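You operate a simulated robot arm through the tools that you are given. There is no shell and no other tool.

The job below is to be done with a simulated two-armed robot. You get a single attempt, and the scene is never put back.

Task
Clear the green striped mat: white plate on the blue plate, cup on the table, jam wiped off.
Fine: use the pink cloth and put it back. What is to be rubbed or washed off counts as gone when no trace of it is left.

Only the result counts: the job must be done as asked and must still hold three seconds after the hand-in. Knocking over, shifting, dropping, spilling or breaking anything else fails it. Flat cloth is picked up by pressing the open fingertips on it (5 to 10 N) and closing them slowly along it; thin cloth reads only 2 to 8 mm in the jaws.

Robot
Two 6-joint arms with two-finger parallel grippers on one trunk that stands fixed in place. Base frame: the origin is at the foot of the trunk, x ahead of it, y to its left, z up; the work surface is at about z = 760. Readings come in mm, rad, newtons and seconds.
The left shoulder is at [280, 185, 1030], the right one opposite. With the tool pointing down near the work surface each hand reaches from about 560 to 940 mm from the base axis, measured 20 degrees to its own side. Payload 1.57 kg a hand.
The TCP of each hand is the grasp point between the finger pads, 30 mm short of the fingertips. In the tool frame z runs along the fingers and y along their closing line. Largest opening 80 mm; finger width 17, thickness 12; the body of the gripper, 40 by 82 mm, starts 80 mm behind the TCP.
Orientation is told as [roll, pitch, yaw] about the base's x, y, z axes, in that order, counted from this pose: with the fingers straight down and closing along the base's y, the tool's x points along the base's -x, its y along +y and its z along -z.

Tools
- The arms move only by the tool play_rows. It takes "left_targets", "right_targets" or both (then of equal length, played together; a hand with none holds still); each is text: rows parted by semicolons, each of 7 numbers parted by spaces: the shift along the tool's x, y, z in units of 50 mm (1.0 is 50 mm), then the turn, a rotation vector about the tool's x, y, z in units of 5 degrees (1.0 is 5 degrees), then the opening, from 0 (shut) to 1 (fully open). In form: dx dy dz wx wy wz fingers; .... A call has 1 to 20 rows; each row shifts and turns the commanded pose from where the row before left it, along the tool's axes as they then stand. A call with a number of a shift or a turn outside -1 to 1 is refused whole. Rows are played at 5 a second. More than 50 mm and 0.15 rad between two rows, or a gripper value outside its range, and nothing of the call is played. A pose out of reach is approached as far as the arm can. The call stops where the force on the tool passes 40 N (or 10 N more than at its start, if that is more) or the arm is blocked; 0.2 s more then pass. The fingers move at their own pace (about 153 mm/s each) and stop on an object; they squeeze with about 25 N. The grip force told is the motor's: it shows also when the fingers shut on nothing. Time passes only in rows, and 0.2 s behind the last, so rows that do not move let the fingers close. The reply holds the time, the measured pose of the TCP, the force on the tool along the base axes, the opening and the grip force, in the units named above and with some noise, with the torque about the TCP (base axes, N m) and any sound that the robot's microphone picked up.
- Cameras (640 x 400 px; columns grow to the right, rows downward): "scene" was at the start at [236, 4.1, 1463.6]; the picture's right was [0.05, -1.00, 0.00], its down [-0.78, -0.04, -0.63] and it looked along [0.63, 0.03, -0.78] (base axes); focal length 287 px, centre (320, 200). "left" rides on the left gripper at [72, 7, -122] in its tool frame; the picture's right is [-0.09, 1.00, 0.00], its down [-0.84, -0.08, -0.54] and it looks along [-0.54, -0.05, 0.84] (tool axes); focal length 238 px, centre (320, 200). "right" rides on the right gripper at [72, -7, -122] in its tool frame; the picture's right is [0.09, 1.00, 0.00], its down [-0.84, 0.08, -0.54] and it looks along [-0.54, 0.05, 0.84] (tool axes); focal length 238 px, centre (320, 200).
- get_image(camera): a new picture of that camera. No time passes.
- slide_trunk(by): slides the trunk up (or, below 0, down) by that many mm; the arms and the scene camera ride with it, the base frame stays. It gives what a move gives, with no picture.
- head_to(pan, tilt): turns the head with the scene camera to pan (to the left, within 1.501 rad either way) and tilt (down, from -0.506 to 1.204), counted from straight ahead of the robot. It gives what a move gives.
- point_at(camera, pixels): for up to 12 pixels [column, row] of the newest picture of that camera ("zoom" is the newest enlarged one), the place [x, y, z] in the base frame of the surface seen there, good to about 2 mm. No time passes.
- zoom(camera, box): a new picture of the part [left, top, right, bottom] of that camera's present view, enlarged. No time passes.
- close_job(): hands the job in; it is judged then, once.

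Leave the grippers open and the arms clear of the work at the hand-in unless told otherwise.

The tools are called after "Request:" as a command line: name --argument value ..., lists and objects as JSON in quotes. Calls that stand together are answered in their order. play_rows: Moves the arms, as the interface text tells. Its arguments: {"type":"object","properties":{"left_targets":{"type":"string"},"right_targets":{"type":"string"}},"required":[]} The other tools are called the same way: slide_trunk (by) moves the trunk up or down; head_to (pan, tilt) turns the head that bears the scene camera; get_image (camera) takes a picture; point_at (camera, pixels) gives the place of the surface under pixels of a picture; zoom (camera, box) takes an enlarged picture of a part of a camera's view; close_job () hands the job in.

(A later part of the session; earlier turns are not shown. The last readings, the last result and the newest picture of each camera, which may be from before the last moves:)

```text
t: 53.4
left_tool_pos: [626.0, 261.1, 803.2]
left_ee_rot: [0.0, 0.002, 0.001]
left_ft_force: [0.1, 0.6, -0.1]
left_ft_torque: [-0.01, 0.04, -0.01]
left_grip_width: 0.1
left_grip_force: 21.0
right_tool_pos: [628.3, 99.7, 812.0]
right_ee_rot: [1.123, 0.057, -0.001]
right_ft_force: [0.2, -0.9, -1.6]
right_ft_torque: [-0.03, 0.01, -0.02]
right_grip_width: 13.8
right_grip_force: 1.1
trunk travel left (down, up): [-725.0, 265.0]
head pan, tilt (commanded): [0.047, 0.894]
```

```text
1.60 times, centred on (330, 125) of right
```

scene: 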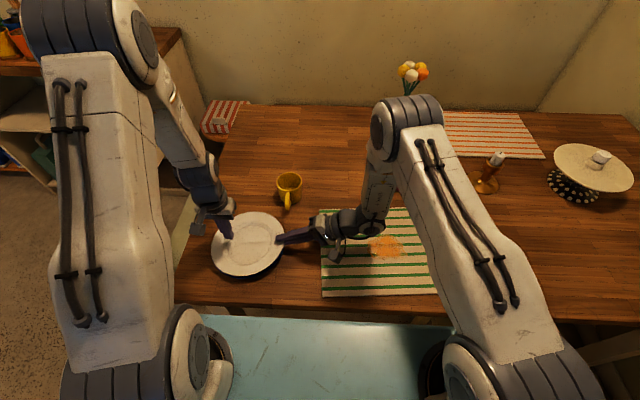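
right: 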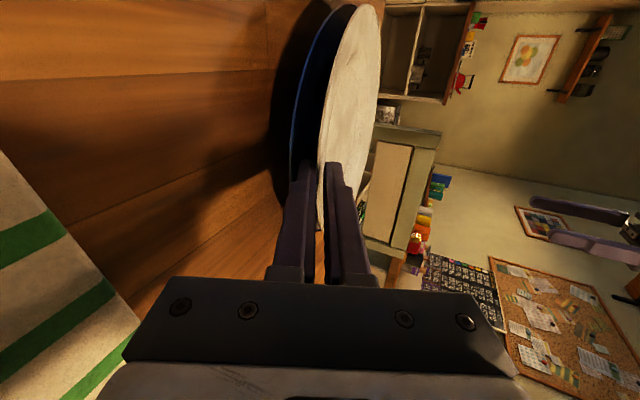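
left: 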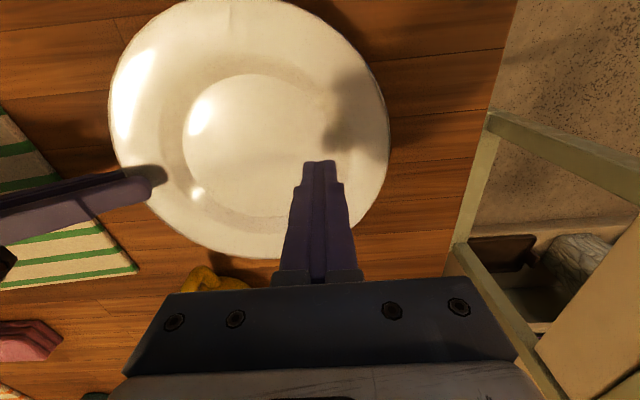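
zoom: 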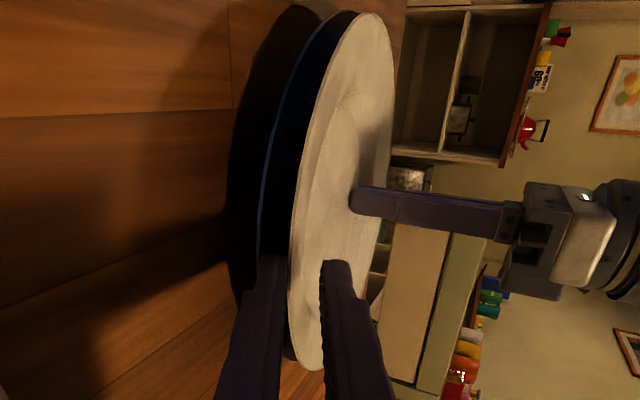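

The white plate didn't move this time, but the left fingers lost contact as it settled. I'll lower the left fingers in small steps to pin it again.

Request:
play_rows --left_targets "0 0 0.02 0 0 0 0; 0 0 0.02 0 0 0 0; 0 0 0 0 0 0 0"

Request:
point_at --camera "scene" --pixels '[[250, 230], [255, 240], [280, 225], [245, 275], [256, 212], [270, 215], [222, 258]]'

```text
t: 54.2
left_tool_pos: [627.1, 260.6, 804.2]
left_ee_rot: [0.0, 0.0, 0.001]
left_ft_force: [-1.9, 0.4, 10.7]
left_ft_torque: [-0.09, 0.06, -0.01]
left_grip_width: 0.1
left_grip_force: 21.1
right_tool_pos: [628.1, 100.0, 811.8]
right_ee_rot: [1.126, 0.058, 0.0]
right_ft_force: [0.9, -2.3, -2.8]
right_ft_torque: [-0.1, 0.0, -0.07]
right_grip_width: 15.4
right_grip_force: 2.2
trunk travel left (down, up): [-725.0, 265.0]
head pan, tilt (commanded): [0.047, 0.894]
```

```text
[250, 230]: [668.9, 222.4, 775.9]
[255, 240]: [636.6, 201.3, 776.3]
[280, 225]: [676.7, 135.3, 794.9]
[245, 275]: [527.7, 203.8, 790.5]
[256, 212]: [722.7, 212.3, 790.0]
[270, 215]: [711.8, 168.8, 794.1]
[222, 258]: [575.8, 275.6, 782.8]
```

The left hand presses 10.7 N and the near rim now bears on the lower finger, whose bottom should be outside the blue rim. I'll lower the right finger 6 mm, letting the near edge come down with it.

Request:
play_rows --right_targets "-0.0024 -0.036 0.0173 0 0 0 0.17; -0.0024 -0.036 0.0173 0 0 0 0.17; -0.0024 -0.036 0.0173 0 0 0 0.17; 0 0 0 0 0 0 0.17"

Request:
zoom --camera "scene" --box '[190, 180, 330, 300]'

Request:
zoom --camera "right" --box '[230, 0, 430, 250]'

Request:
point_at --camera "scene" --pixels '[[250, 230], [255, 240], [280, 225], [245, 275], [256, 212], [270, 215], [222, 258]]'

```text
t: 55.2
left_tool_pos: [626.1, 261.2, 801.2]
left_ee_rot: [0.001, 0.002, 0.001]
left_ft_force: [0.0, 2.2, 2.3]
left_ft_torque: [0.03, -0.02, -0.02]
left_grip_width: 0.0
left_grip_force: 21.6
right_tool_pos: [628.3, 100.6, 805.8]
right_ee_rot: [1.128, 0.054, 0.0]
right_ft_force: [1.2, -10.8, 12.8]
right_ft_torque: [0.08, 0.13, 0.05]
right_grip_width: 7.2
right_grip_force: 0.0
trunk travel left (down, up): [-725.0, 265.0]
head pan, tilt (commanded): [0.047, 0.894]
```

```text
3.33 times, centred on (260, 240) of scene
```

zoom: 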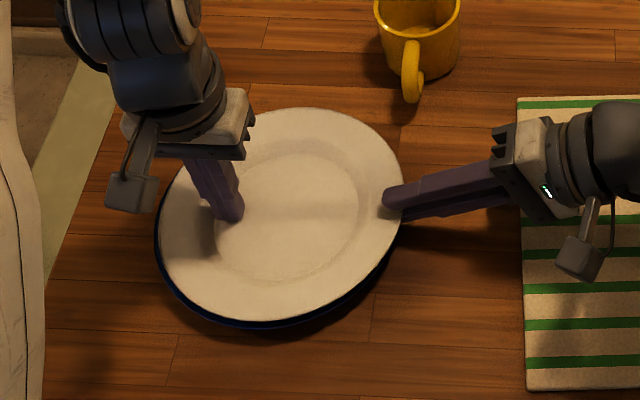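

```text
1.60 times, centred on (330, 125) of right
```

zoom: 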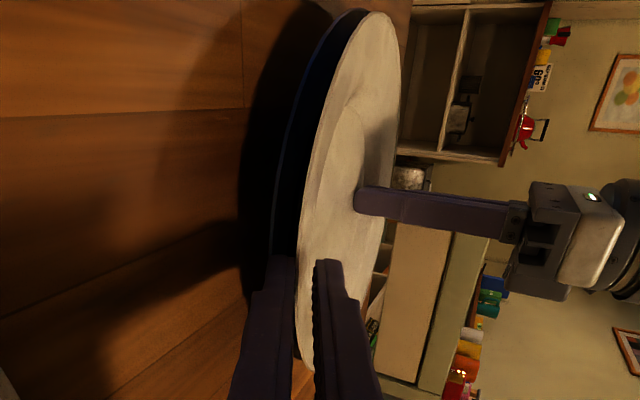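

```text
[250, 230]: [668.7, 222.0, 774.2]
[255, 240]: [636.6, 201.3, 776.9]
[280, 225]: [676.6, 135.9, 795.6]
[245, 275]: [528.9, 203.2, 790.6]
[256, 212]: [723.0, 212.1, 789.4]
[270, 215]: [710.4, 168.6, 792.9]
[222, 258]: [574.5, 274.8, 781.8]
```

The right tool now reads +12.8 N up and -10.8 N in y: the lower finger is pressing on the blue rim. I'll undo that 6 mm descent at once.

Request:
play_rows --right_targets "0.0024 0.036 -0.0173 0 0 0 0.17; 0.0024 0.036 -0.0173 0 0 0 0.17; 0.0012 0.018 -0.0087 0 0 0 0.17; 0 0 0 0 0 0 0.17"

Request:
zoom --camera "scene" --box '[225, 225, 297, 285]'

Request:
zoom --camera "right" --box '[270, 110, 390, 250]'

```text
t: 56.2
left_tool_pos: [626.3, 261.8, 801.5]
left_ee_rot: [0.0, 0.001, 0.002]
left_ft_force: [-0.7, 0.2, 0.8]
left_ft_torque: [-0.01, -0.01, 0.03]
left_grip_width: 0.1
left_grip_force: 21.3
right_tool_pos: [627.1, 101.5, 809.4]
right_ee_rot: [1.125, 0.057, 0.0]
right_ft_force: [0.2, -0.2, -1.4]
right_ft_torque: [-0.03, 0.02, 0.01]
right_grip_width: 15.0
right_grip_force: 0.6
trunk travel left (down, up): [-725.0, 265.0]
head pan, tilt (commanded): [0.047, 0.894]
```

```text
6.67 times, centred on (261, 255) of scene
```

zoom: 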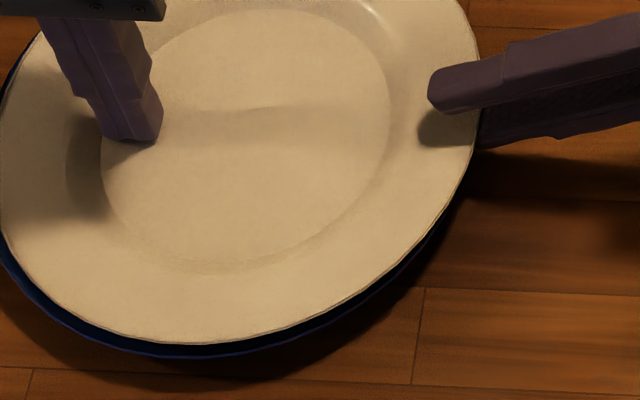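

```text
2.86 times, centred on (330, 180) of right
```

zoom: 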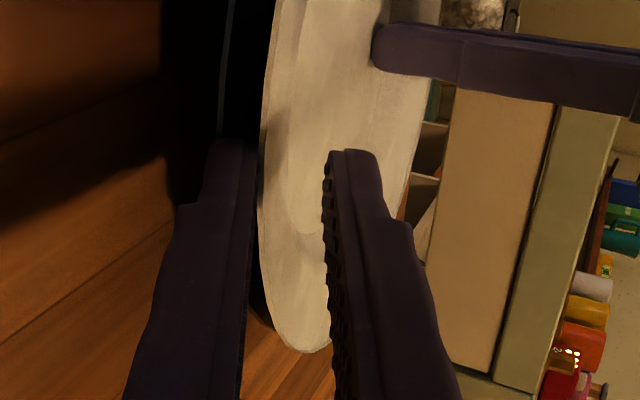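

Forces are back to normal, and the blue plate looks unmoved in the picture. I'll measure the white edge and the blue rim near the finger to know the overlap.

Request:
point_at --camera "zoom" --pixels '[[262, 180], [266, 120], [272, 60], [275, 250], [290, 330], [230, 60], [225, 100], [228, 20], [235, 145], [340, 155], [280, 160], [300, 160]]'

Request:
zoom --camera "scene" --box '[225, 225, 297, 285]'

Request:
point_at --camera "zoom" --pixels '[[200, 354], [250, 350], [300, 335], [350, 309], [400, 272], [430, 243], [452, 205], [478, 60], [474, 150], [455, 190], [400, 260], [240, 340]]'

```text
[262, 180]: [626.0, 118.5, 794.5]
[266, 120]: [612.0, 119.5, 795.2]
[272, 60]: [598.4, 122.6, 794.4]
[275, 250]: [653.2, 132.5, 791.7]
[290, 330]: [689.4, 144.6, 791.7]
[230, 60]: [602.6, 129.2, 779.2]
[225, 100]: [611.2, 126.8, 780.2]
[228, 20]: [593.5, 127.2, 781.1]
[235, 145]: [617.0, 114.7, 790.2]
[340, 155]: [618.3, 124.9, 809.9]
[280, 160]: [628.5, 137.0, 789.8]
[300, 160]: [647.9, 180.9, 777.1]
```

```text
6.67 times, centred on (261, 255) of scene
```

zoom: 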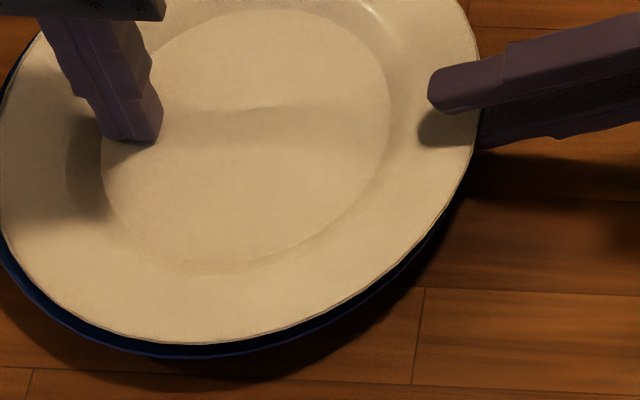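

```text
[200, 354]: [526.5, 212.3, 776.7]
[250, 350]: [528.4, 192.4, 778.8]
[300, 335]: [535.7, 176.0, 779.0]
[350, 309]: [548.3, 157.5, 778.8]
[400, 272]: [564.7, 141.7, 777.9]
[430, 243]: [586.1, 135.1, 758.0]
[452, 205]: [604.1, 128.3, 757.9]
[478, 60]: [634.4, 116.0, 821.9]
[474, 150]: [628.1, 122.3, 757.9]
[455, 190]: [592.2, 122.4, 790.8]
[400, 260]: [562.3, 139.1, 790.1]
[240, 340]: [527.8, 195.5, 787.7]
```

The blue rim is still centred at about (624.5,222.5) with its near lip at y≈123.5; the white near edge is at y≈118. The fingertip corner is at about y 125.4, so it must come out about 4 mm more before lowering. I'll press lightly with the left, then withdraw the right.

Request:
play_rows --left_targets "0 0 0.02 0 0 0 0; 0 0 0 0 0 0 0; 0 0 0 0 0 0 0; 0 0 0 0 0 0 0" --right_targets "0 0 0 0 0 0 0.17; 0 -0.0173 -0.036 0 0 0 0.17; 0 -0.0173 -0.036 0 0 0 0.17; 0 0 0 0 0 0 0.17"

Request:
zoom --camera "right" --box '[270, 110, 390, 250]'

Request:
point_at --camera "zoom" --pixels '[[262, 180], [266, 120], [272, 60], [275, 250], [230, 60], [235, 145], [280, 160]]'

```text
t: 57.2
left_tool_pos: [626.8, 262.5, 801.4]
left_ee_rot: [0.001, -0.001, -0.001]
left_ft_force: [-0.1, -0.6, 5.5]
left_ft_torque: [-0.09, -0.03, 0.01]
left_grip_width: 0.3
left_grip_force: 21.8
right_tool_pos: [627.7, 96.7, 809.2]
right_ee_rot: [1.126, 0.057, 0.003]
right_ft_force: [-1.3, -0.9, -2.4]
right_ft_torque: [-0.04, 0.04, 0.02]
right_grip_width: 15.7
right_grip_force: 1.3
trunk travel left (down, up): [-725.0, 265.0]
head pan, tilt (commanded): [0.047, 0.894]
```

```text
2.86 times, centred on (330, 180) of right
```

zoom: 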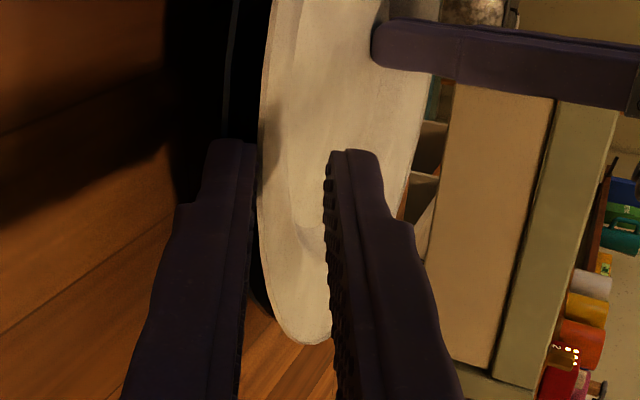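

```text
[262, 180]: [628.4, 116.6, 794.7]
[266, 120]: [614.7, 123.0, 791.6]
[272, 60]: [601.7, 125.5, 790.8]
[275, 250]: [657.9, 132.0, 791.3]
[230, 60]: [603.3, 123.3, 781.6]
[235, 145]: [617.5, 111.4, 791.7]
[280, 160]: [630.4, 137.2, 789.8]
```

The fingertip corner is now at about y 120.4, outside the blue lip (123.5) and still under the white edge. I'll lower the right finger 4 mm and check the forces.

Request:
play_rows --right_targets "-0.0024 -0.036 0.0173 0 0 0 0.17; -0.0024 -0.036 0.0173 0 0 0 0.17; 0 0 0 0 0 0 0.17"

Request:
zoom --camera "right" --box '[270, 110, 390, 250]'

Request:
zoom --camera "scene" --box '[225, 225, 297, 285]'

```text
t: 58.0
left_tool_pos: [625.9, 261.3, 800.5]
left_ee_rot: [0.0, -0.001, 0.001]
left_ft_force: [0.8, 0.6, 4.5]
left_ft_torque: [-0.03, -0.07, -0.01]
left_grip_width: 0.2
left_grip_force: 21.5
right_tool_pos: [626.5, 96.6, 804.8]
right_ee_rot: [1.127, 0.056, 0.002]
right_ft_force: [-0.1, 0.8, -0.2]
right_ft_torque: [-0.02, 0.02, -0.01]
right_grip_width: 13.9
right_grip_force: 0.2
trunk travel left (down, up): [-725.0, 265.0]
head pan, tilt (commanded): [0.047, 0.894]
```

```text
2.86 times, centred on (330, 180) of right
```

zoom: 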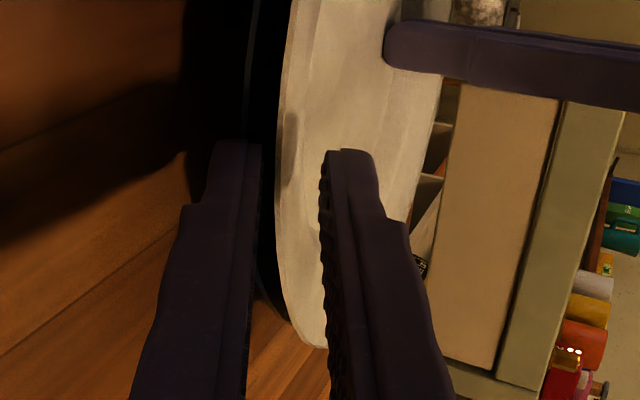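

```text
6.67 times, centred on (261, 255) of scene
```

zoom: 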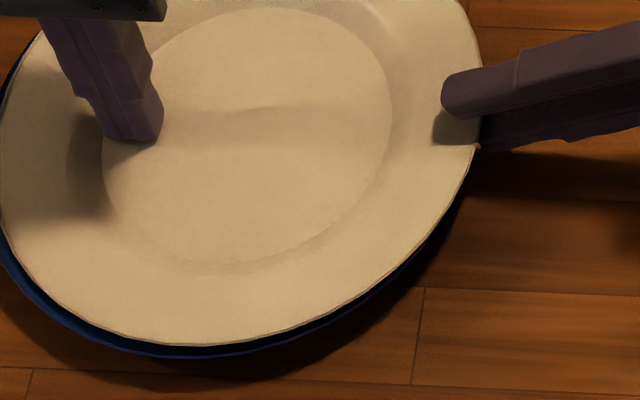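

The right finger carries no load now, and there's a gap below the white rim. I'll measure how the white plate is resting.

Request:
point_at --camera "zoom" --pixels '[[475, 90], [465, 170], [400, 250], [240, 340], [100, 320], [20, 240], [300, 150], [200, 150], [360, 150], [250, 60], [250, 220], [150, 200]]'

Request:
zoom --camera "scene" --box '[190, 180, 330, 300]'

Request:
point_at --camera "zoom" --pixels '[[310, 110], [370, 140], [398, 190], [162, 225], [170, 270], [230, 305], [300, 310], [370, 270]]'

```text
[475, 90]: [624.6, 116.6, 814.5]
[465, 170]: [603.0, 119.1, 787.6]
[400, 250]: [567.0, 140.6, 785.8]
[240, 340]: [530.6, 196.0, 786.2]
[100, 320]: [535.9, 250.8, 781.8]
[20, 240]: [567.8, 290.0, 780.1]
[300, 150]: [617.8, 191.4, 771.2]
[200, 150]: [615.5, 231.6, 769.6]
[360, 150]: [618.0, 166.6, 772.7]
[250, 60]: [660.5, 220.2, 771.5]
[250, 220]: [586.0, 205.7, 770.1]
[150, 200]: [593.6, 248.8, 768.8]
```

```text
3.33 times, centred on (260, 240) of scene
```

zoom: 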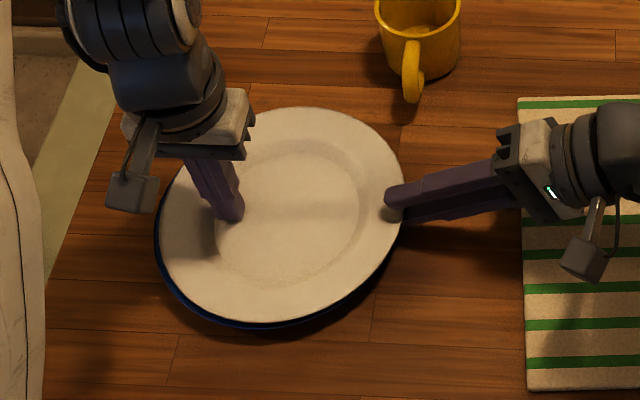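

```text
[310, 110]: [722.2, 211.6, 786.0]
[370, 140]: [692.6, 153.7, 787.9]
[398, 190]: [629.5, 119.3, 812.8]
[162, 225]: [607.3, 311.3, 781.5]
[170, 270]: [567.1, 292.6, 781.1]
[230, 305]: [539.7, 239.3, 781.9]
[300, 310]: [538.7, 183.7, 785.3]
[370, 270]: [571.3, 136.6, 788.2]
```

The white plate now rests on the blue one by itself: well z 769–773, rim 781–788, tilted under 3°, about 6 mm right of centre. I'll withdraw the right hand outward 40 mm.

Request:
play_rows --right_targets "0 -0.043 -0.09 0 0 0 0.17; 0 -0.087 -0.18 0 0 0 0.17; 0 -0.13 -0.27 0 0 0 0.17; 0 -0.13 -0.27 0 0 0 0.17; 0 0 0 0 0 0 0.17"

Request:
zoom --camera "scene" --box '[190, 180, 330, 300]'

Request:
get_image --camera "right"

```text
t: 59.2
left_tool_pos: [626.2, 261.2, 802.6]
left_ee_rot: [0.0, 0.0, -0.001]
left_ft_force: [1.0, -0.3, 4.0]
left_ft_torque: [-0.02, -0.04, -0.03]
left_grip_width: 0.1
left_grip_force: 21.2
right_tool_pos: [629.2, 51.2, 804.5]
right_ee_rot: [1.124, 0.058, 0.003]
right_ft_force: [0.4, -0.5, -0.5]
right_ft_torque: [0.01, -0.01, -0.01]
right_grip_width: 13.7
right_grip_force: 0.0
trunk travel left (down, up): [-725.0, 265.0]
head pan, tilt (commanded): [0.047, 0.894]
```

```text
3.33 times, centred on (260, 240) of scene
```

zoom: 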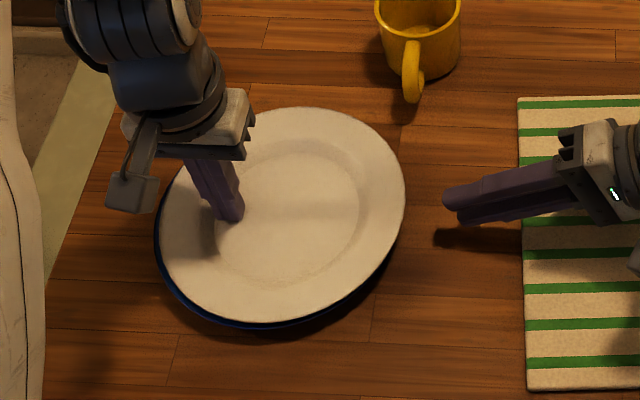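

```text
taken
```

right: 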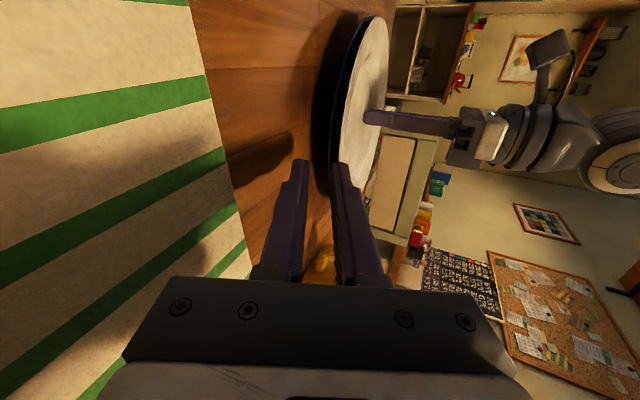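

The right hand is clear and the plate stays. I'll now lift the left hand straight up off the plate.

Request:
play_rows --left_targets "0 0 -0.05 0 0 0 0; 0 0 -0.1 0 0 0 0; 0 0 -0.3 0 0 0 0; 0 0 -0.6 0 0 0 0; 0 0 -0.8 0 0 0 0; 0 0 -0.8 0 0 0 0; 0 0.6 -0.7 0 0 0 0; 0 0.8 -0.5 0 0 0 0; -0.3 0.8 -0.3 0 0 0 0.5; 0 0 0 0 0 0 1"

Request:
zoom --camera "scene" --box '[190, 180, 330, 300]'

Request:
point_at --camera "zoom" --pixels '[[165, 220], [180, 170], [310, 112], [375, 145], [400, 200], [370, 270], [300, 312], [180, 285], [280, 210], [240, 210], [330, 210], [280, 260]]'

```text
t: 61.4
left_tool_pos: [643.3, 370.9, 1010.8]
left_ee_rot: [0.0, 0.0, -0.001]
left_ft_force: [0.2, -0.1, 0.4]
left_ft_torque: [-0.02, -0.02, 0.01]
left_grip_width: 79.8
left_grip_force: 0.1
right_tool_pos: [628.9, 50.0, 805.2]
right_ee_rot: [1.126, 0.057, 0.001]
right_ft_force: [0.1, 0.4, 0.2]
right_ft_torque: [0.03, -0.01, -0.03]
right_grip_width: 13.6
right_grip_force: 0.1
trunk travel left (down, up): [-725.0, 265.0]
head pan, tilt (commanded): [0.047, 0.894]
```

```text
3.33 times, centred on (260, 240) of scene
```

zoom: 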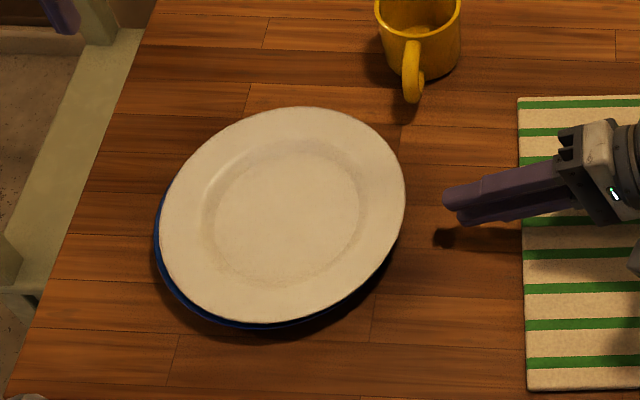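

```text
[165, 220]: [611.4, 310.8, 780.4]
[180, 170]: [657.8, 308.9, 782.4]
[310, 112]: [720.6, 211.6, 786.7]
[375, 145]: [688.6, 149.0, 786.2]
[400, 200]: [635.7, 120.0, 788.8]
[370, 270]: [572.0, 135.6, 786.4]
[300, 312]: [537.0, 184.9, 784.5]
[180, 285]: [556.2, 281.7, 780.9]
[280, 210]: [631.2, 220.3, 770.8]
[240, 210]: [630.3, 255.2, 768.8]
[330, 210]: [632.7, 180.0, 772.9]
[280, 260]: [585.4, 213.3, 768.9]
```

The white plate rests stably on the blue plate, about 6.5 mm right of centre with a 3° tilt. I'll nudge it gently left with the closed right fingertips so it nests flat. First I close the fingers, raise 2 mm and approach to about 2 mm before the rim.

Request:
play_rows --right_targets "0.0024 0.036 -0.0173 0 0 0 0; 0 0.086 0.18 0 0 0 0; 0 0.13 0.27 0 0 0 0; 0 0.105 0.22 0 0 0 0; 0 0.026 0.054 0 0 0 0; 0 0 0 0 0 0 0"

Request:
zoom --camera "scene" --box '[225, 205, 297, 265]'

Request:
zoom --camera "right" --box '[230, 0, 430, 250]'

```text
t: 62.8
left_tool_pos: [642.9, 371.3, 1012.0]
left_ee_rot: [0.0, 0.0, 0.001]
left_ft_force: [0.0, -0.1, 0.5]
left_ft_torque: [0.0, 0.01, -0.01]
left_grip_width: 79.9
left_grip_force: 0.0
right_tool_pos: [627.9, 90.8, 807.6]
right_ee_rot: [1.126, 0.056, -0.001]
right_ft_force: [0.0, 0.4, -0.1]
right_ft_torque: [-0.03, 0.0, 0.0]
right_grip_width: 0.0
right_grip_force: 21.1
trunk travel left (down, up): [-725.0, 265.0]
head pan, tilt (commanded): [0.047, 0.894]
```

```text
6.67 times, centred on (261, 235) of scene
```

zoom: 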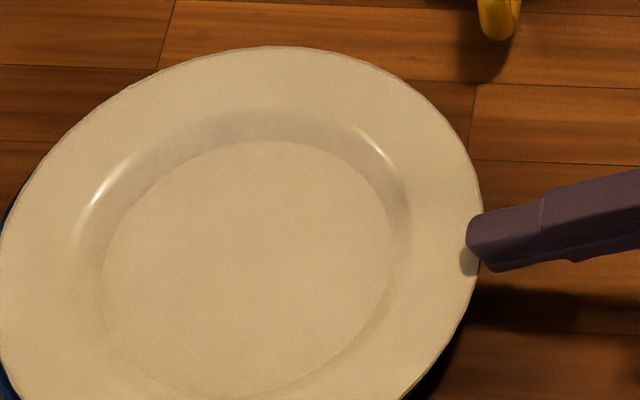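

```text
1.60 times, centred on (330, 125) of right
```

zoom: 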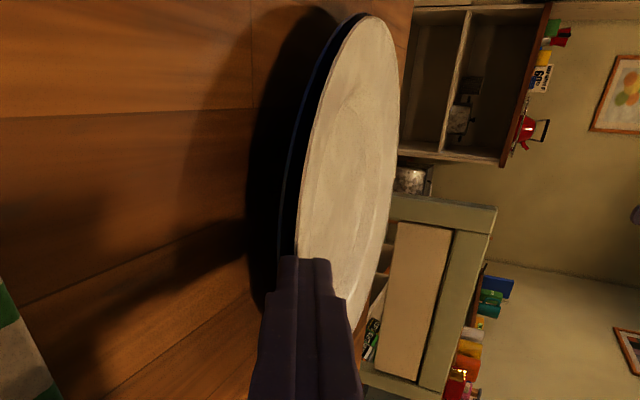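

The fingertips are just about at the rim with no contact. I'll push left in 1.5 mm steps, 6 mm in all, and check.

Request:
play_rows --right_targets "0 0.013 0.027 0 0 0 0; 0 0.013 0.027 0 0 0 0; 0 0.013 0.027 0 0 0 0; 0 0.013 0.027 0 0 0 0; 0 0 0 0 0 0 0"

Request:
zoom --camera "scene" --box '[190, 180, 330, 300]'

Request:
point_at --camera "zoom" --pixels '[[165, 220], [310, 112], [375, 145], [398, 220], [370, 270], [300, 312], [180, 285], [280, 210], [240, 210], [330, 210], [280, 260]]'

```text
t: 64.0
left_tool_pos: [643.3, 369.4, 1010.8]
left_ee_rot: [0.001, 0.0, 0.0]
left_ft_force: [0.6, 0.2, 0.4]
left_ft_torque: [0.02, 0.01, 0.0]
left_grip_width: 79.9
left_grip_force: 0.1
right_tool_pos: [626.7, 97.2, 806.8]
right_ee_rot: [1.125, 0.057, 0.002]
right_ft_force: [0.2, -0.9, 0.4]
right_ft_torque: [-0.01, 0.02, -0.01]
right_grip_width: 0.0
right_grip_force: 21.1
trunk travel left (down, up): [-725.0, 265.0]
head pan, tilt (commanded): [0.047, 0.894]
```

```text
3.33 times, centred on (260, 240) of scene
```

zoom: 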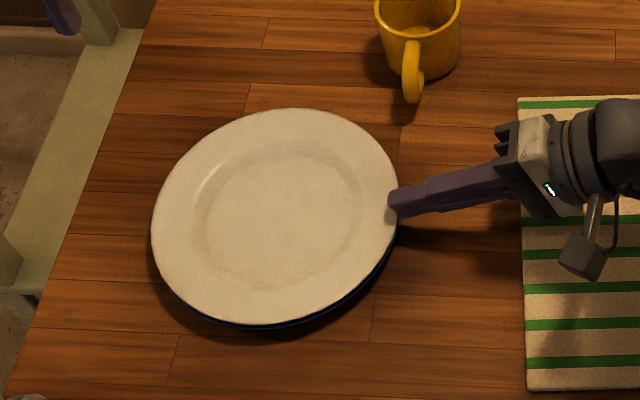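

```text
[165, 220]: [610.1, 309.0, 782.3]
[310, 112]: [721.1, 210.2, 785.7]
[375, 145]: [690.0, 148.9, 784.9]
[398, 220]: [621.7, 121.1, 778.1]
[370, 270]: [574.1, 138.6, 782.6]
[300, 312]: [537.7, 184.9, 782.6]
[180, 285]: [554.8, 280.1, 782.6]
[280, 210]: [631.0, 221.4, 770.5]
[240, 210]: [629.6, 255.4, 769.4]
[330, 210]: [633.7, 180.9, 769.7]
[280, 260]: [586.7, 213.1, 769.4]
```

The white plate nests flat now: rim 782–786 and well about 770 all round. I'll withdraw the right hand 60 mm outward and raise it.

Request:
play_rows --right_targets "0 -0.03 -0.063 0 0 0 0; 0 -0.17 -0.36 0 0 0 0; 0 -0.17 -0.36 0 0 0 0; 0 -0.15 -0.31 0 0 0 0; 0 0.54 -0.26 0 0 0 0.3; 0 0.72 -0.345 0 0 0 0.6; 0 0.72 -0.345 0 0 0 1; 0 0.72 -0.345 0 0 0 1; 0 0.54 -0.26 0 0 0 1; 0 0 0 0 -0.14 -0.295 1; 0 0 0 0 -0.14 -0.295 1; 0 0 0 0 0 0 1"

Request:
get_image --camera "scene"

```text
t: 66.6
left_tool_pos: [642.7, 369.8, 1011.1]
left_ee_rot: [0.0, 0.0, 0.001]
left_ft_force: [-0.6, -0.2, 0.4]
left_ft_torque: [-0.02, 0.02, 0.01]
left_grip_width: 79.9
left_grip_force: 0.1
right_tool_pos: [638.1, 36.3, 987.5]
right_ee_rot: [1.126, 0.001, -0.001]
right_ft_force: [-0.5, -0.2, -1.0]
right_ft_torque: [-0.01, -0.01, -0.01]
right_grip_width: 80.1
right_grip_force: 0.1
trunk travel left (down, up): [-725.0, 265.0]
head pan, tilt (commanded): [0.047, 0.894]
```

```text
taken
```

scene: 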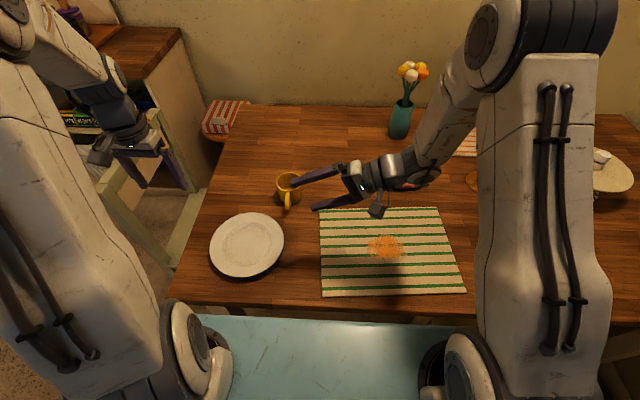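

The plate is stacked, and the jam is visible near (386,246). I'll measure its extents and the mat's corners as a reference.

Request:
zoom --camera "scene" --box '[340, 215, 430, 275]'

Request:
point_at --camera "zoom" --pixels '[[180, 200], [460, 200], [320, 120], [320, 300], [320, 200], [250, 150], [400, 260]]'

Request:
point_at --camera "scene" --pixels '[[320, 209], [438, 208], [465, 292], [322, 296], [370, 240], [402, 250]]'

```text
6.67 times, centred on (385, 245) of scene
```

zoom: 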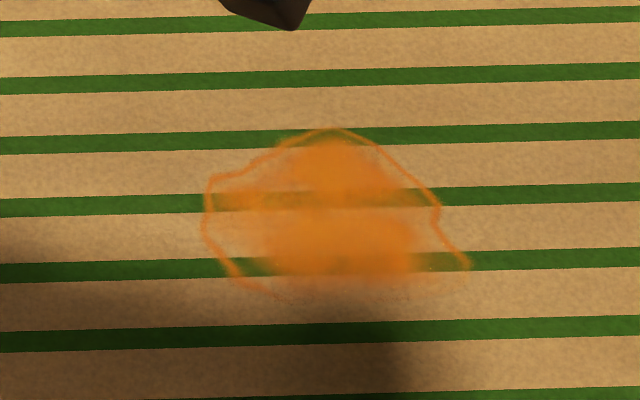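

```text
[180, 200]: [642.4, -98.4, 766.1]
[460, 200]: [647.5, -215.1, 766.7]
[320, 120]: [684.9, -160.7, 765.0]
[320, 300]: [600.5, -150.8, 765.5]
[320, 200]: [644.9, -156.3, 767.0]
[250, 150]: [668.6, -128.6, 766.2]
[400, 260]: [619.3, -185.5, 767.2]
```

```text
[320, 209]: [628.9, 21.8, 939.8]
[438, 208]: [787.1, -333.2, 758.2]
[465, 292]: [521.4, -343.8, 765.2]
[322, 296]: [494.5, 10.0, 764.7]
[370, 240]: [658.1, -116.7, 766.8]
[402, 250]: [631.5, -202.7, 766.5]
```

The jam spans about x 598–684, y -104 to -216. Now for the cloth: I'll turn the right hand back to pointing straight down, at height.

Request:
play_rows --right_targets "0 0 0 1 0 0 1; 0 0 0 1 0 0 1; 0 0 0 1 0 0 1; 0 0 0 1 0 0 1; 0 0 0 1 0 0 1; 0 0 0 1 0 0 1; 0 0 0 1 0 0 1; 0 0 0 1 0 0 1; 0 0 0 1 0 0 1; 0 0 0 1 0 0 1; 0 0 0 1 0 0 1; 0 0 0 1 0 0 1; 0 0 0 0.9 0 0 1; 0 0 0 0 0 0 1"

```text
t: 69.6
left_tool_pos: [643.1, 370.4, 1011.4]
left_ee_rot: [0.0, 0.001, 0.001]
left_ft_force: [-1.0, 0.9, 0.8]
left_ft_torque: [-0.03, 0.02, -0.02]
left_grip_width: 80.1
left_grip_force: 0.0
right_tool_pos: [638.6, 36.9, 987.0]
right_ee_rot: [-0.002, 0.0, 0.001]
right_ft_force: [0.7, 0.2, 0.2]
right_ft_torque: [0.02, -0.01, -0.02]
right_grip_width: 80.1
right_grip_force: 0.0
trunk travel left (down, up): [-725.0, 265.0]
head pan, tilt (commanded): [0.047, 0.894]
```

The hand is vertical. I'll move it above the cloth at about (876,-216,950).

Request:
play_rows --right_targets "-0.59 -0.63 0.09 0 0 0 1; -0.59 -0.63 0.09 0 0 0 1; -0.59 -0.63 0.09 0 0 0 1; -0.59 -0.63 0.09 0 0 0 1; -0.59 -0.63 0.09 0 0 0 1; -0.59 -0.63 0.09 0 0 0 1; -0.59 -0.63 0.09 0 0 0 1; -0.59 -0.63 0.09 0 0 0 1; 0 0 0 0 0 0 1"

Request:
get_image --camera "right"

Request:
get_image --camera "scene"

```text
t: 71.6
left_tool_pos: [642.7, 369.6, 1010.6]
left_ee_rot: [-0.001, -0.003, 0.0]
left_ft_force: [-0.4, -1.1, -0.2]
left_ft_torque: [0.0, 0.06, 0.02]
left_grip_width: 80.0
left_grip_force: 0.1
right_tool_pos: [871.8, -218.8, 953.3]
right_ee_rot: [0.0, 0.002, 0.002]
right_ft_force: [1.1, -0.1, -1.7]
right_ft_torque: [0.04, 0.04, -0.02]
right_grip_width: 79.8
right_grip_force: 0.0
trunk travel left (down, up): [-725.0, 265.0]
head pan, tilt (commanded): [0.047, 0.894]
```

```text
taken
```

right: 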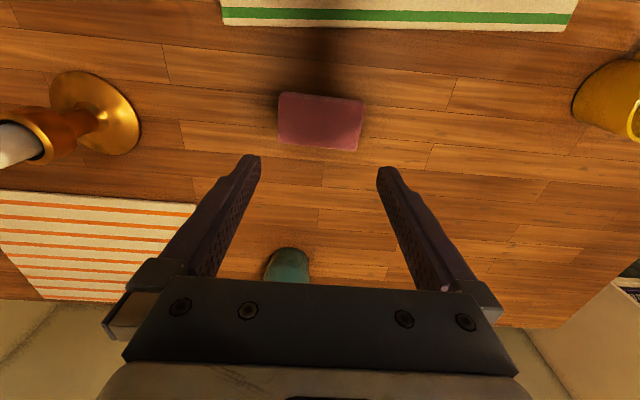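

```text
taken
```

scene: 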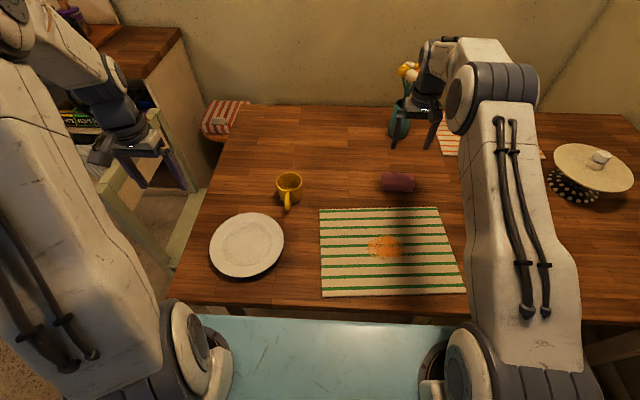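

The cloth is seen at (320,120) in the right view. I'll measure its corners from this camera before turning the hand.

Request:
zoom --camera "right" --box '[260, 80, 380, 160]'

```text
5.00 times, centred on (320, 120) of right
```

zoom: 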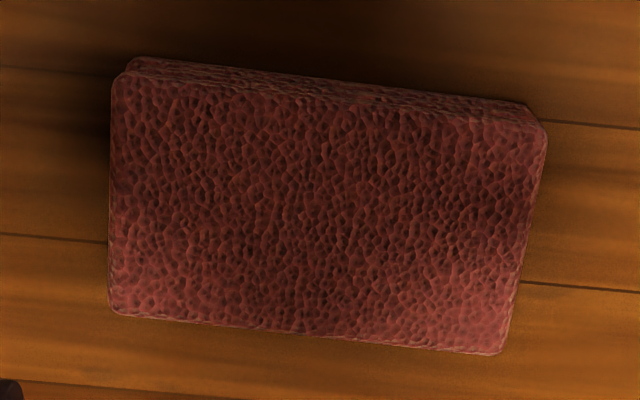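

Request:
point_at --camera "zoom" --pixels '[[120, 85], [540, 135], [115, 308], [500, 348], [330, 105], [310, 325], [320, 215], [115, 200], [525, 240]]'

```text
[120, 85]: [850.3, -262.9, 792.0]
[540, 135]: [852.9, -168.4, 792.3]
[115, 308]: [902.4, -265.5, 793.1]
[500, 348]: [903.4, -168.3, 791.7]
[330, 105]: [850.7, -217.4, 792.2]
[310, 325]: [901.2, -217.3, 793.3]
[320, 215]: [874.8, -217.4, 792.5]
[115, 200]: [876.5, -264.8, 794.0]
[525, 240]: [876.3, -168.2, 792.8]
```

The cloth block is centred at (876.5,-216.5), about 54 by 98 mm, nearly square to the axes, with its top at about 791. I'll yaw the hand by -90° so the fingers close along x.

Request:
play_rows --right_targets "-0.09 0.045 0 0 0 1 1; 0 0 0 0 0 1 1; 0 0 0 0 0 1 1; 0 0 0 0 0 1 1; 0 0 0 0 0 1 1; 0 0 0 0 0 1 1; 0 0 0 0 0 1 1; 0 0 0 0 0 1 1; 0 0 0 0 0 1 1; 0 0 0 0 0 1 1; 0 0 0 0 0 1 1; 0 0 0 0 0 1 1; 0 0 0 0 0 1 1; 0 0 0 0 0 1 1; 0 0 0 0 0 1 1; 0 0 0 0 0 1 1; 0 0 0 0 0 1 1; 0 0 0 0 0 1 1; 0 0 0 0 0 0 1"

Request:
get_image --camera "right"

Request:
get_image --camera "scene"

```text
t: 75.6
left_tool_pos: [643.9, 368.7, 1010.4]
left_ee_rot: [0.002, 0.001, 0.001]
left_ft_force: [-0.2, 0.2, 0.0]
left_ft_torque: [-0.01, 0.02, 0.05]
left_grip_width: 80.1
left_grip_force: 0.1
right_tool_pos: [879.7, -213.2, 950.2]
right_ee_rot: [0.0, -0.002, -1.571]
right_ft_force: [0.2, 0.0, -1.0]
right_ft_torque: [0.02, 0.01, -0.02]
right_grip_width: 80.0
right_grip_force: 0.0
trunk travel left (down, up): [-725.0, 265.0]
head pan, tilt (commanded): [0.047, 0.894]
```

```text
taken
```

right: 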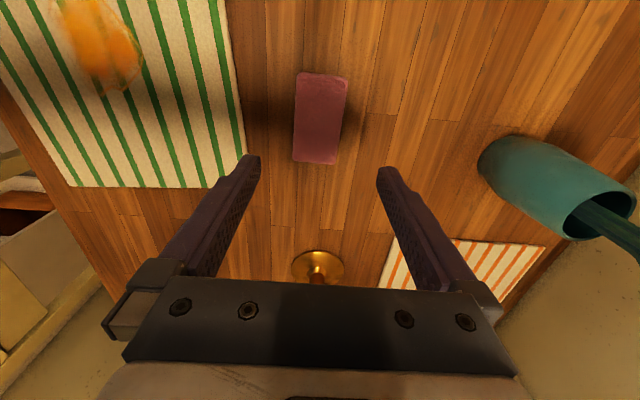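

```text
taken
```

scene: 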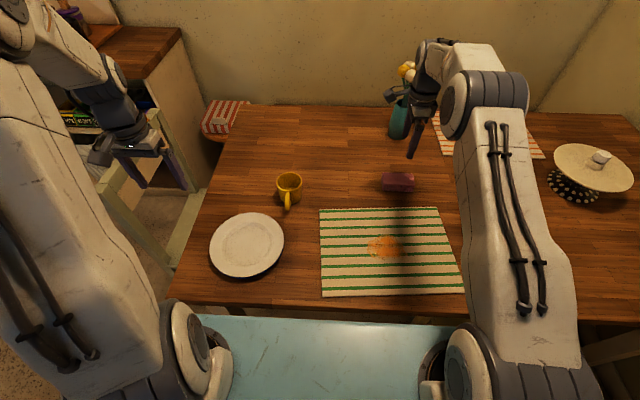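

The hand is yawed and the cloth shows centred between the fingers at (320,118). I'll check its edges from this view.

Request:
point_at --camera "right" --pixels '[[298, 95], [345, 98], [295, 150], [338, 155], [322, 75], [315, 160], [320, 118]]'

```text
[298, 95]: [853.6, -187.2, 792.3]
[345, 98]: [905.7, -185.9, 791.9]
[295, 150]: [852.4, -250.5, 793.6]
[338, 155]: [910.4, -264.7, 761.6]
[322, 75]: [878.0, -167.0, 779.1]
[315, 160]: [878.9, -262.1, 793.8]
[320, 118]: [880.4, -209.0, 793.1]
```

The cloth's centre is about (877.5,-215.5). I'll make the small correction and descend so the fingertips straddle the block about 11 mm above the table (TCP z≈799).

Request:
play_rows --right_targets "-0.052 -0.032 0.5 0 0 0 1; 0 0 0.7 0 0 0 1; 0 0 0.7 0 0 0 1; 0 0 0.6 0 0 0 1; 0 0 0.35 0 0 0 1; 0 0 0.17 0 0 0 1; 0 0 0 0 0 0 1"

Request:
get_image --camera "right"

Request:
zoom --camera "scene" --box '[360, 130, 460, 210]'

```text
t: 77.2
left_tool_pos: [643.0, 369.9, 1010.4]
left_ee_rot: [0.0, -0.001, 0.001]
left_ft_force: [-0.3, -0.3, 0.3]
left_ft_torque: [0.0, 0.0, 0.0]
left_grip_width: 79.9
left_grip_force: 0.0
right_tool_pos: [876.4, -217.7, 798.8]
right_ee_rot: [0.001, 0.0, -1.569]
right_ft_force: [0.9, 0.2, -0.5]
right_ft_torque: [-0.01, 0.01, 0.01]
right_grip_width: 79.8
right_grip_force: 0.1
trunk travel left (down, up): [-725.0, 265.0]
head pan, tilt (commanded): [0.047, 0.894]
```

```text
taken
```

right: 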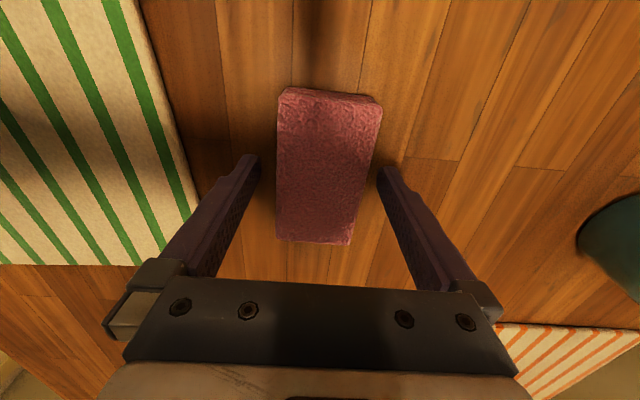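

```text
5.00 times, centred on (410, 170) of scene
```

zoom: 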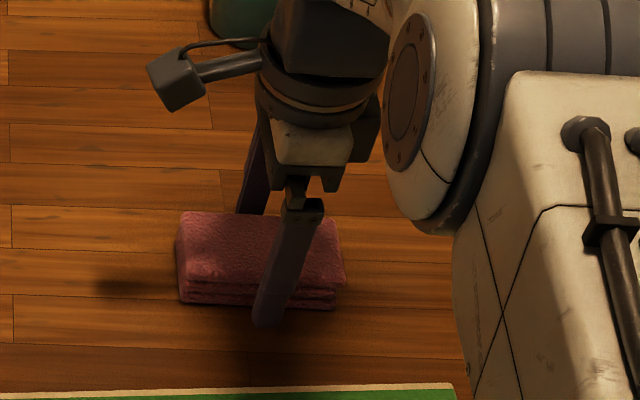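

The cloth seems turned a few degrees relative to the hand. I'll measure its top edges here.

Request:
zoom --camera "right" --box '[240, 80, 400, 260]'

Request:
point_at --camera "right" --pixels '[[281, 115], [280, 150], [279, 190], [279, 225], [375, 120], [368, 150], [360, 190], [353, 230], [300, 105], [350, 107], [300, 235], [340, 238]]'

```text
2.22 times, centred on (320, 170) of right
```

zoom: 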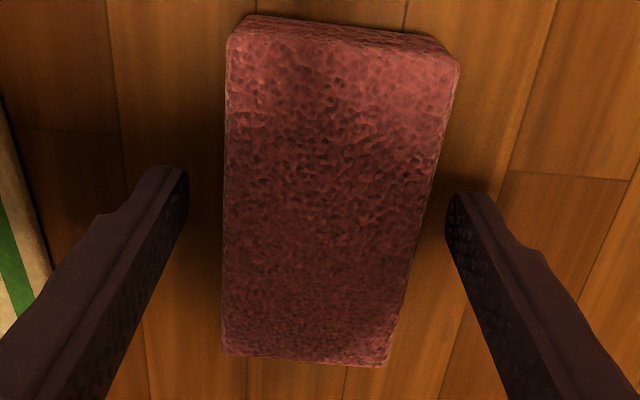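

```text
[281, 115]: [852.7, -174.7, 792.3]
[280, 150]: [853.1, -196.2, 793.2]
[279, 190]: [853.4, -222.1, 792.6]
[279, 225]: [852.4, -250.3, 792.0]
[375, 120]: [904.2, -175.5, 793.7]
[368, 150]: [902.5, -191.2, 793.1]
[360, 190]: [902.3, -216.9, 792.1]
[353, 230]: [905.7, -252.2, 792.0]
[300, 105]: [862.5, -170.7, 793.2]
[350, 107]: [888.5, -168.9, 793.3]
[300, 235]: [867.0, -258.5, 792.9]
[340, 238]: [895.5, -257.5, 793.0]
```

The edges are parallel to the axes, so the hand is aligned. I'll close slowly on the block.

Request:
play_rows --right_targets "0 0 0 0 0 0 0.9; 0 0 0 0 0 0 0.8; 0 0 0 0 0 0 0.72; 0 0 0 0 0 0 0.66; 0 0 0 0 0 0 0.6; 0 0 0 0 0 0 0.55; 0 0 0 0 0 0 0.5; 0 0 0 0 0 0 0.45; 0 0 0 0 0 0 0.4; 0 0 0 0 0 0 0.4"

Request:
get_image --camera "right"

```text
t: 79.4
left_tool_pos: [642.6, 370.0, 1010.6]
left_ee_rot: [0.0, -0.001, -0.001]
left_ft_force: [0.2, -0.2, 0.0]
left_ft_torque: [0.03, 0.0, 0.0]
left_grip_width: 79.9
left_grip_force: 0.0
right_tool_pos: [877.2, -217.0, 798.8]
right_ee_rot: [0.0, 0.001, -1.569]
right_ft_force: [-0.3, 0.0, 0.9]
right_ft_torque: [0.02, 0.03, -0.05]
right_grip_width: 55.3
right_grip_force: 25.1
trunk travel left (down, up): [-725.0, 265.0]
head pan, tilt (commanded): [0.047, 0.894]
```

```text
taken
```

right: 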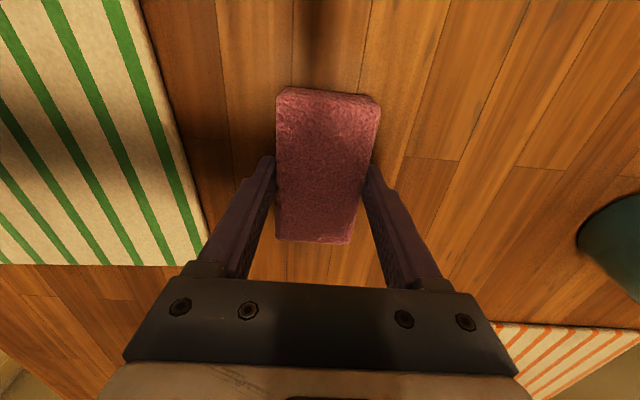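

The block is gripped at 55 mm width, 25 N; it is stiff. The return place is TCP (877,-216.5,799). I'll lift 60 mm and check.

Request:
play_rows --right_targets "0 0 -0.15 0 0 0 0.4; 0 0 -0.3 0 0 0 0.4; 0 0 -0.4 0 0 0 0.4; 0 0 -0.35 0 0 0 0.4; 0 0 0 0 0 0 0.4"

Request:
get_image --camera "right"

```text
t: 80.6
left_tool_pos: [642.9, 370.4, 1010.2]
left_ee_rot: [-0.001, -0.001, 0.0]
left_ft_force: [-0.4, 0.2, 0.7]
left_ft_torque: [0.02, 0.0, 0.0]
left_grip_width: 80.1
left_grip_force: 0.0
right_tool_pos: [876.2, -214.5, 860.2]
right_ee_rot: [0.001, 0.0, -1.57]
right_ft_force: [0.2, -1.0, -0.4]
right_ft_torque: [0.02, -0.03, -0.03]
right_grip_width: 55.1
right_grip_force: 24.6
trunk travel left (down, up): [-725.0, 265.0]
head pan, tilt (commanded): [0.047, 0.894]
```

```text
taken
```

right: 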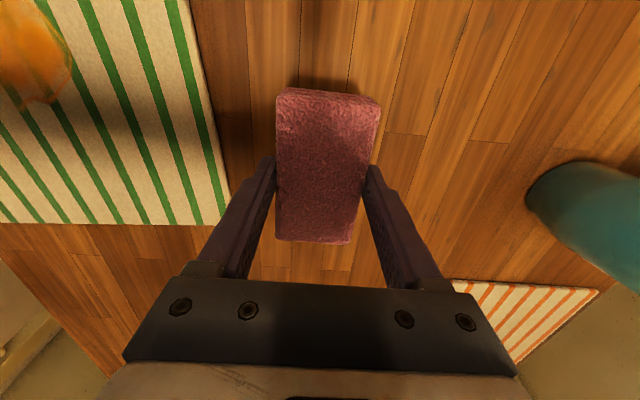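

The cloth is held. I'll carry it over the jam's centre at (642,-158), then lower until it's about 5 mm above the mat.

Request:
play_rows --right_targets "0.1 -0.4 0 0 0 0 0.4; 0.2 -0.8 0 0 0 0 0.4; 0.2 -0.8 0 0 0 0 0.4; 0.2 -0.8 0 0 0 0 0.4; 0.2 -0.8 0 0 0 0 0.4; 0.15 -0.7 0.2 0 0 0 0.4; 0.1 -0.4 0.4 0 0 0 0.4; 0 0 0.35 0 0 0 0.4; 0 0 0 0 0 0 0.4"

Request:
get_image --camera "scene"

Request:
get_image --camera "right"

```text
t: 82.6
left_tool_pos: [643.8, 369.4, 1010.9]
left_ee_rot: [0.0, 0.001, -0.001]
left_ft_force: [0.1, 0.1, -0.4]
left_ft_torque: [0.01, 0.01, -0.01]
left_grip_width: 80.2
left_grip_force: 0.1
right_tool_pos: [643.4, -155.5, 812.1]
right_ee_rot: [-0.001, 0.001, -1.569]
right_ft_force: [-0.1, -0.3, -1.0]
right_ft_torque: [0.01, 0.02, 0.01]
right_grip_width: 55.1
right_grip_force: 24.5
trunk travel left (down, up): [-725.0, 265.0]
head pan, tilt (commanded): [0.047, 0.894]
```

```text
taken
```

scene: 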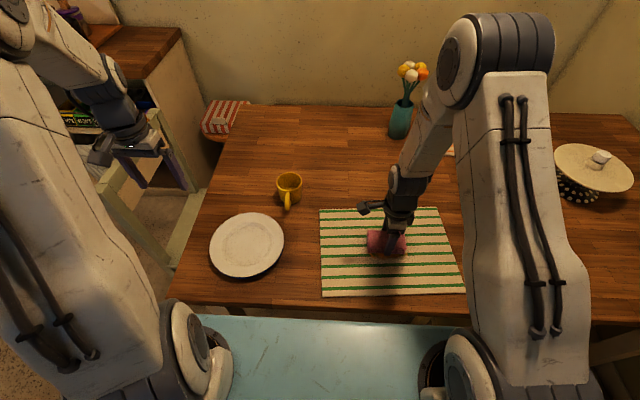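

```text
taken
```

right: 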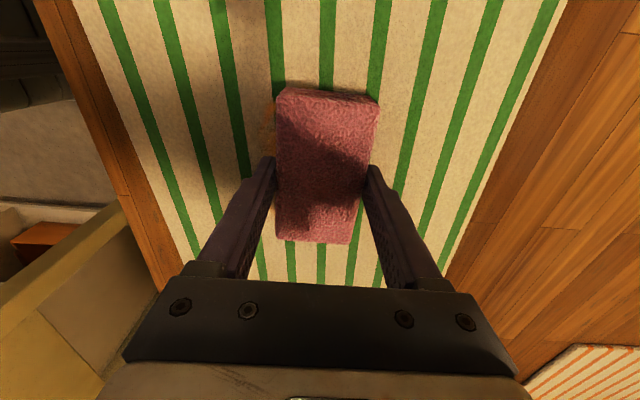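

The cloth is over the jam, about 5 mm above the mat. I'll creep down until I read about 6 N.

Request:
play_rows --right_targets "0 0 0.04 0 0 0 0.4; 0 0 0.04 0 0 0 0.4; 0 0 0.03 0 0 0 0.4; 0 0 0 0 0 0 0.4"

```text
t: 83.6
left_tool_pos: [643.1, 370.0, 1011.2]
left_ee_rot: [-0.001, -0.001, 0.0]
left_ft_force: [0.1, -0.3, 0.4]
left_ft_torque: [0.01, -0.02, -0.01]
left_grip_width: 80.2
left_grip_force: 0.1
right_tool_pos: [642.2, -156.5, 807.5]
right_ee_rot: [-0.001, 0.0, -1.569]
right_ft_force: [-0.4, -1.0, 0.1]
right_ft_torque: [-0.02, -0.05, -0.02]
right_grip_width: 54.7
right_grip_force: 25.3
trunk travel left (down, up): [-725.0, 265.0]
head pan, tilt (commanded): [0.047, 0.894]
```

No contact yet at z 807.5. I'll continue in 1 mm steps.

Request:
play_rows --right_targets "0 0 0.02 0 0 0 0.4; 0 0 0.02 0 0 0 0.4; 0 0 0 0 0 0 0.4"

```text
t: 84.4
left_tool_pos: [642.9, 370.5, 1011.3]
left_ee_rot: [-0.001, -0.001, -0.002]
left_ft_force: [0.1, 0.1, 0.8]
left_ft_torque: [-0.01, 0.03, -0.03]
left_grip_width: 80.2
left_grip_force: 0.1
right_tool_pos: [642.3, -156.3, 806.3]
right_ee_rot: [0.002, 0.0, -1.569]
right_ft_force: [-5.3, 3.4, 31.4]
right_ft_torque: [0.06, 0.38, -0.03]
right_grip_width: 54.8
right_grip_force: 24.6
trunk travel left (down, up): [-725.0, 265.0]
head pan, tilt (commanded): [0.047, 0.894]
```

31 N is too much. I'll ease up by 1 mm.

Request:
play_rows --right_targets "0 0 -0.02 0 0 0 0.4; 0 0 0 0 0 0 0.4"

```text
t: 85.0
left_tool_pos: [642.6, 369.6, 1010.4]
left_ee_rot: [0.002, 0.0, -0.001]
left_ft_force: [0.1, 0.4, -0.4]
left_ft_torque: [0.0, 0.01, -0.02]
left_grip_width: 80.2
left_grip_force: 0.0
right_tool_pos: [642.2, -157.3, 806.7]
right_ee_rot: [0.003, 0.0, -1.568]
right_ft_force: [-0.9, 0.1, 24.7]
right_ft_torque: [-0.08, 0.13, -0.03]
right_grip_width: 54.8
right_grip_force: 25.3
trunk travel left (down, up): [-725.0, 265.0]
head pan, tilt (commanded): [0.047, 0.894]
```

Still 24.7 N. I'll ease up another 1 mm.

Request:
play_rows --right_targets "0 0 -0.02 0 0 0 0.4; 0 0 0 0 0 0 0.4"

```text
t: 85.6
left_tool_pos: [642.5, 371.3, 1011.8]
left_ee_rot: [0.0, 0.0, 0.0]
left_ft_force: [-0.2, -0.4, 0.4]
left_ft_torque: [0.02, 0.03, 0.0]
left_grip_width: 80.4
left_grip_force: 0.0
right_tool_pos: [641.7, -157.5, 807.2]
right_ee_rot: [0.001, -0.001, -1.57]
right_ft_force: [3.0, -2.1, 11.2]
right_ft_torque: [-0.07, -0.15, -0.02]
right_grip_width: 55.0
right_grip_force: 24.9
trunk travel left (down, up): [-725.0, 265.0]
head pan, tilt (commanded): [0.047, 0.894]
```

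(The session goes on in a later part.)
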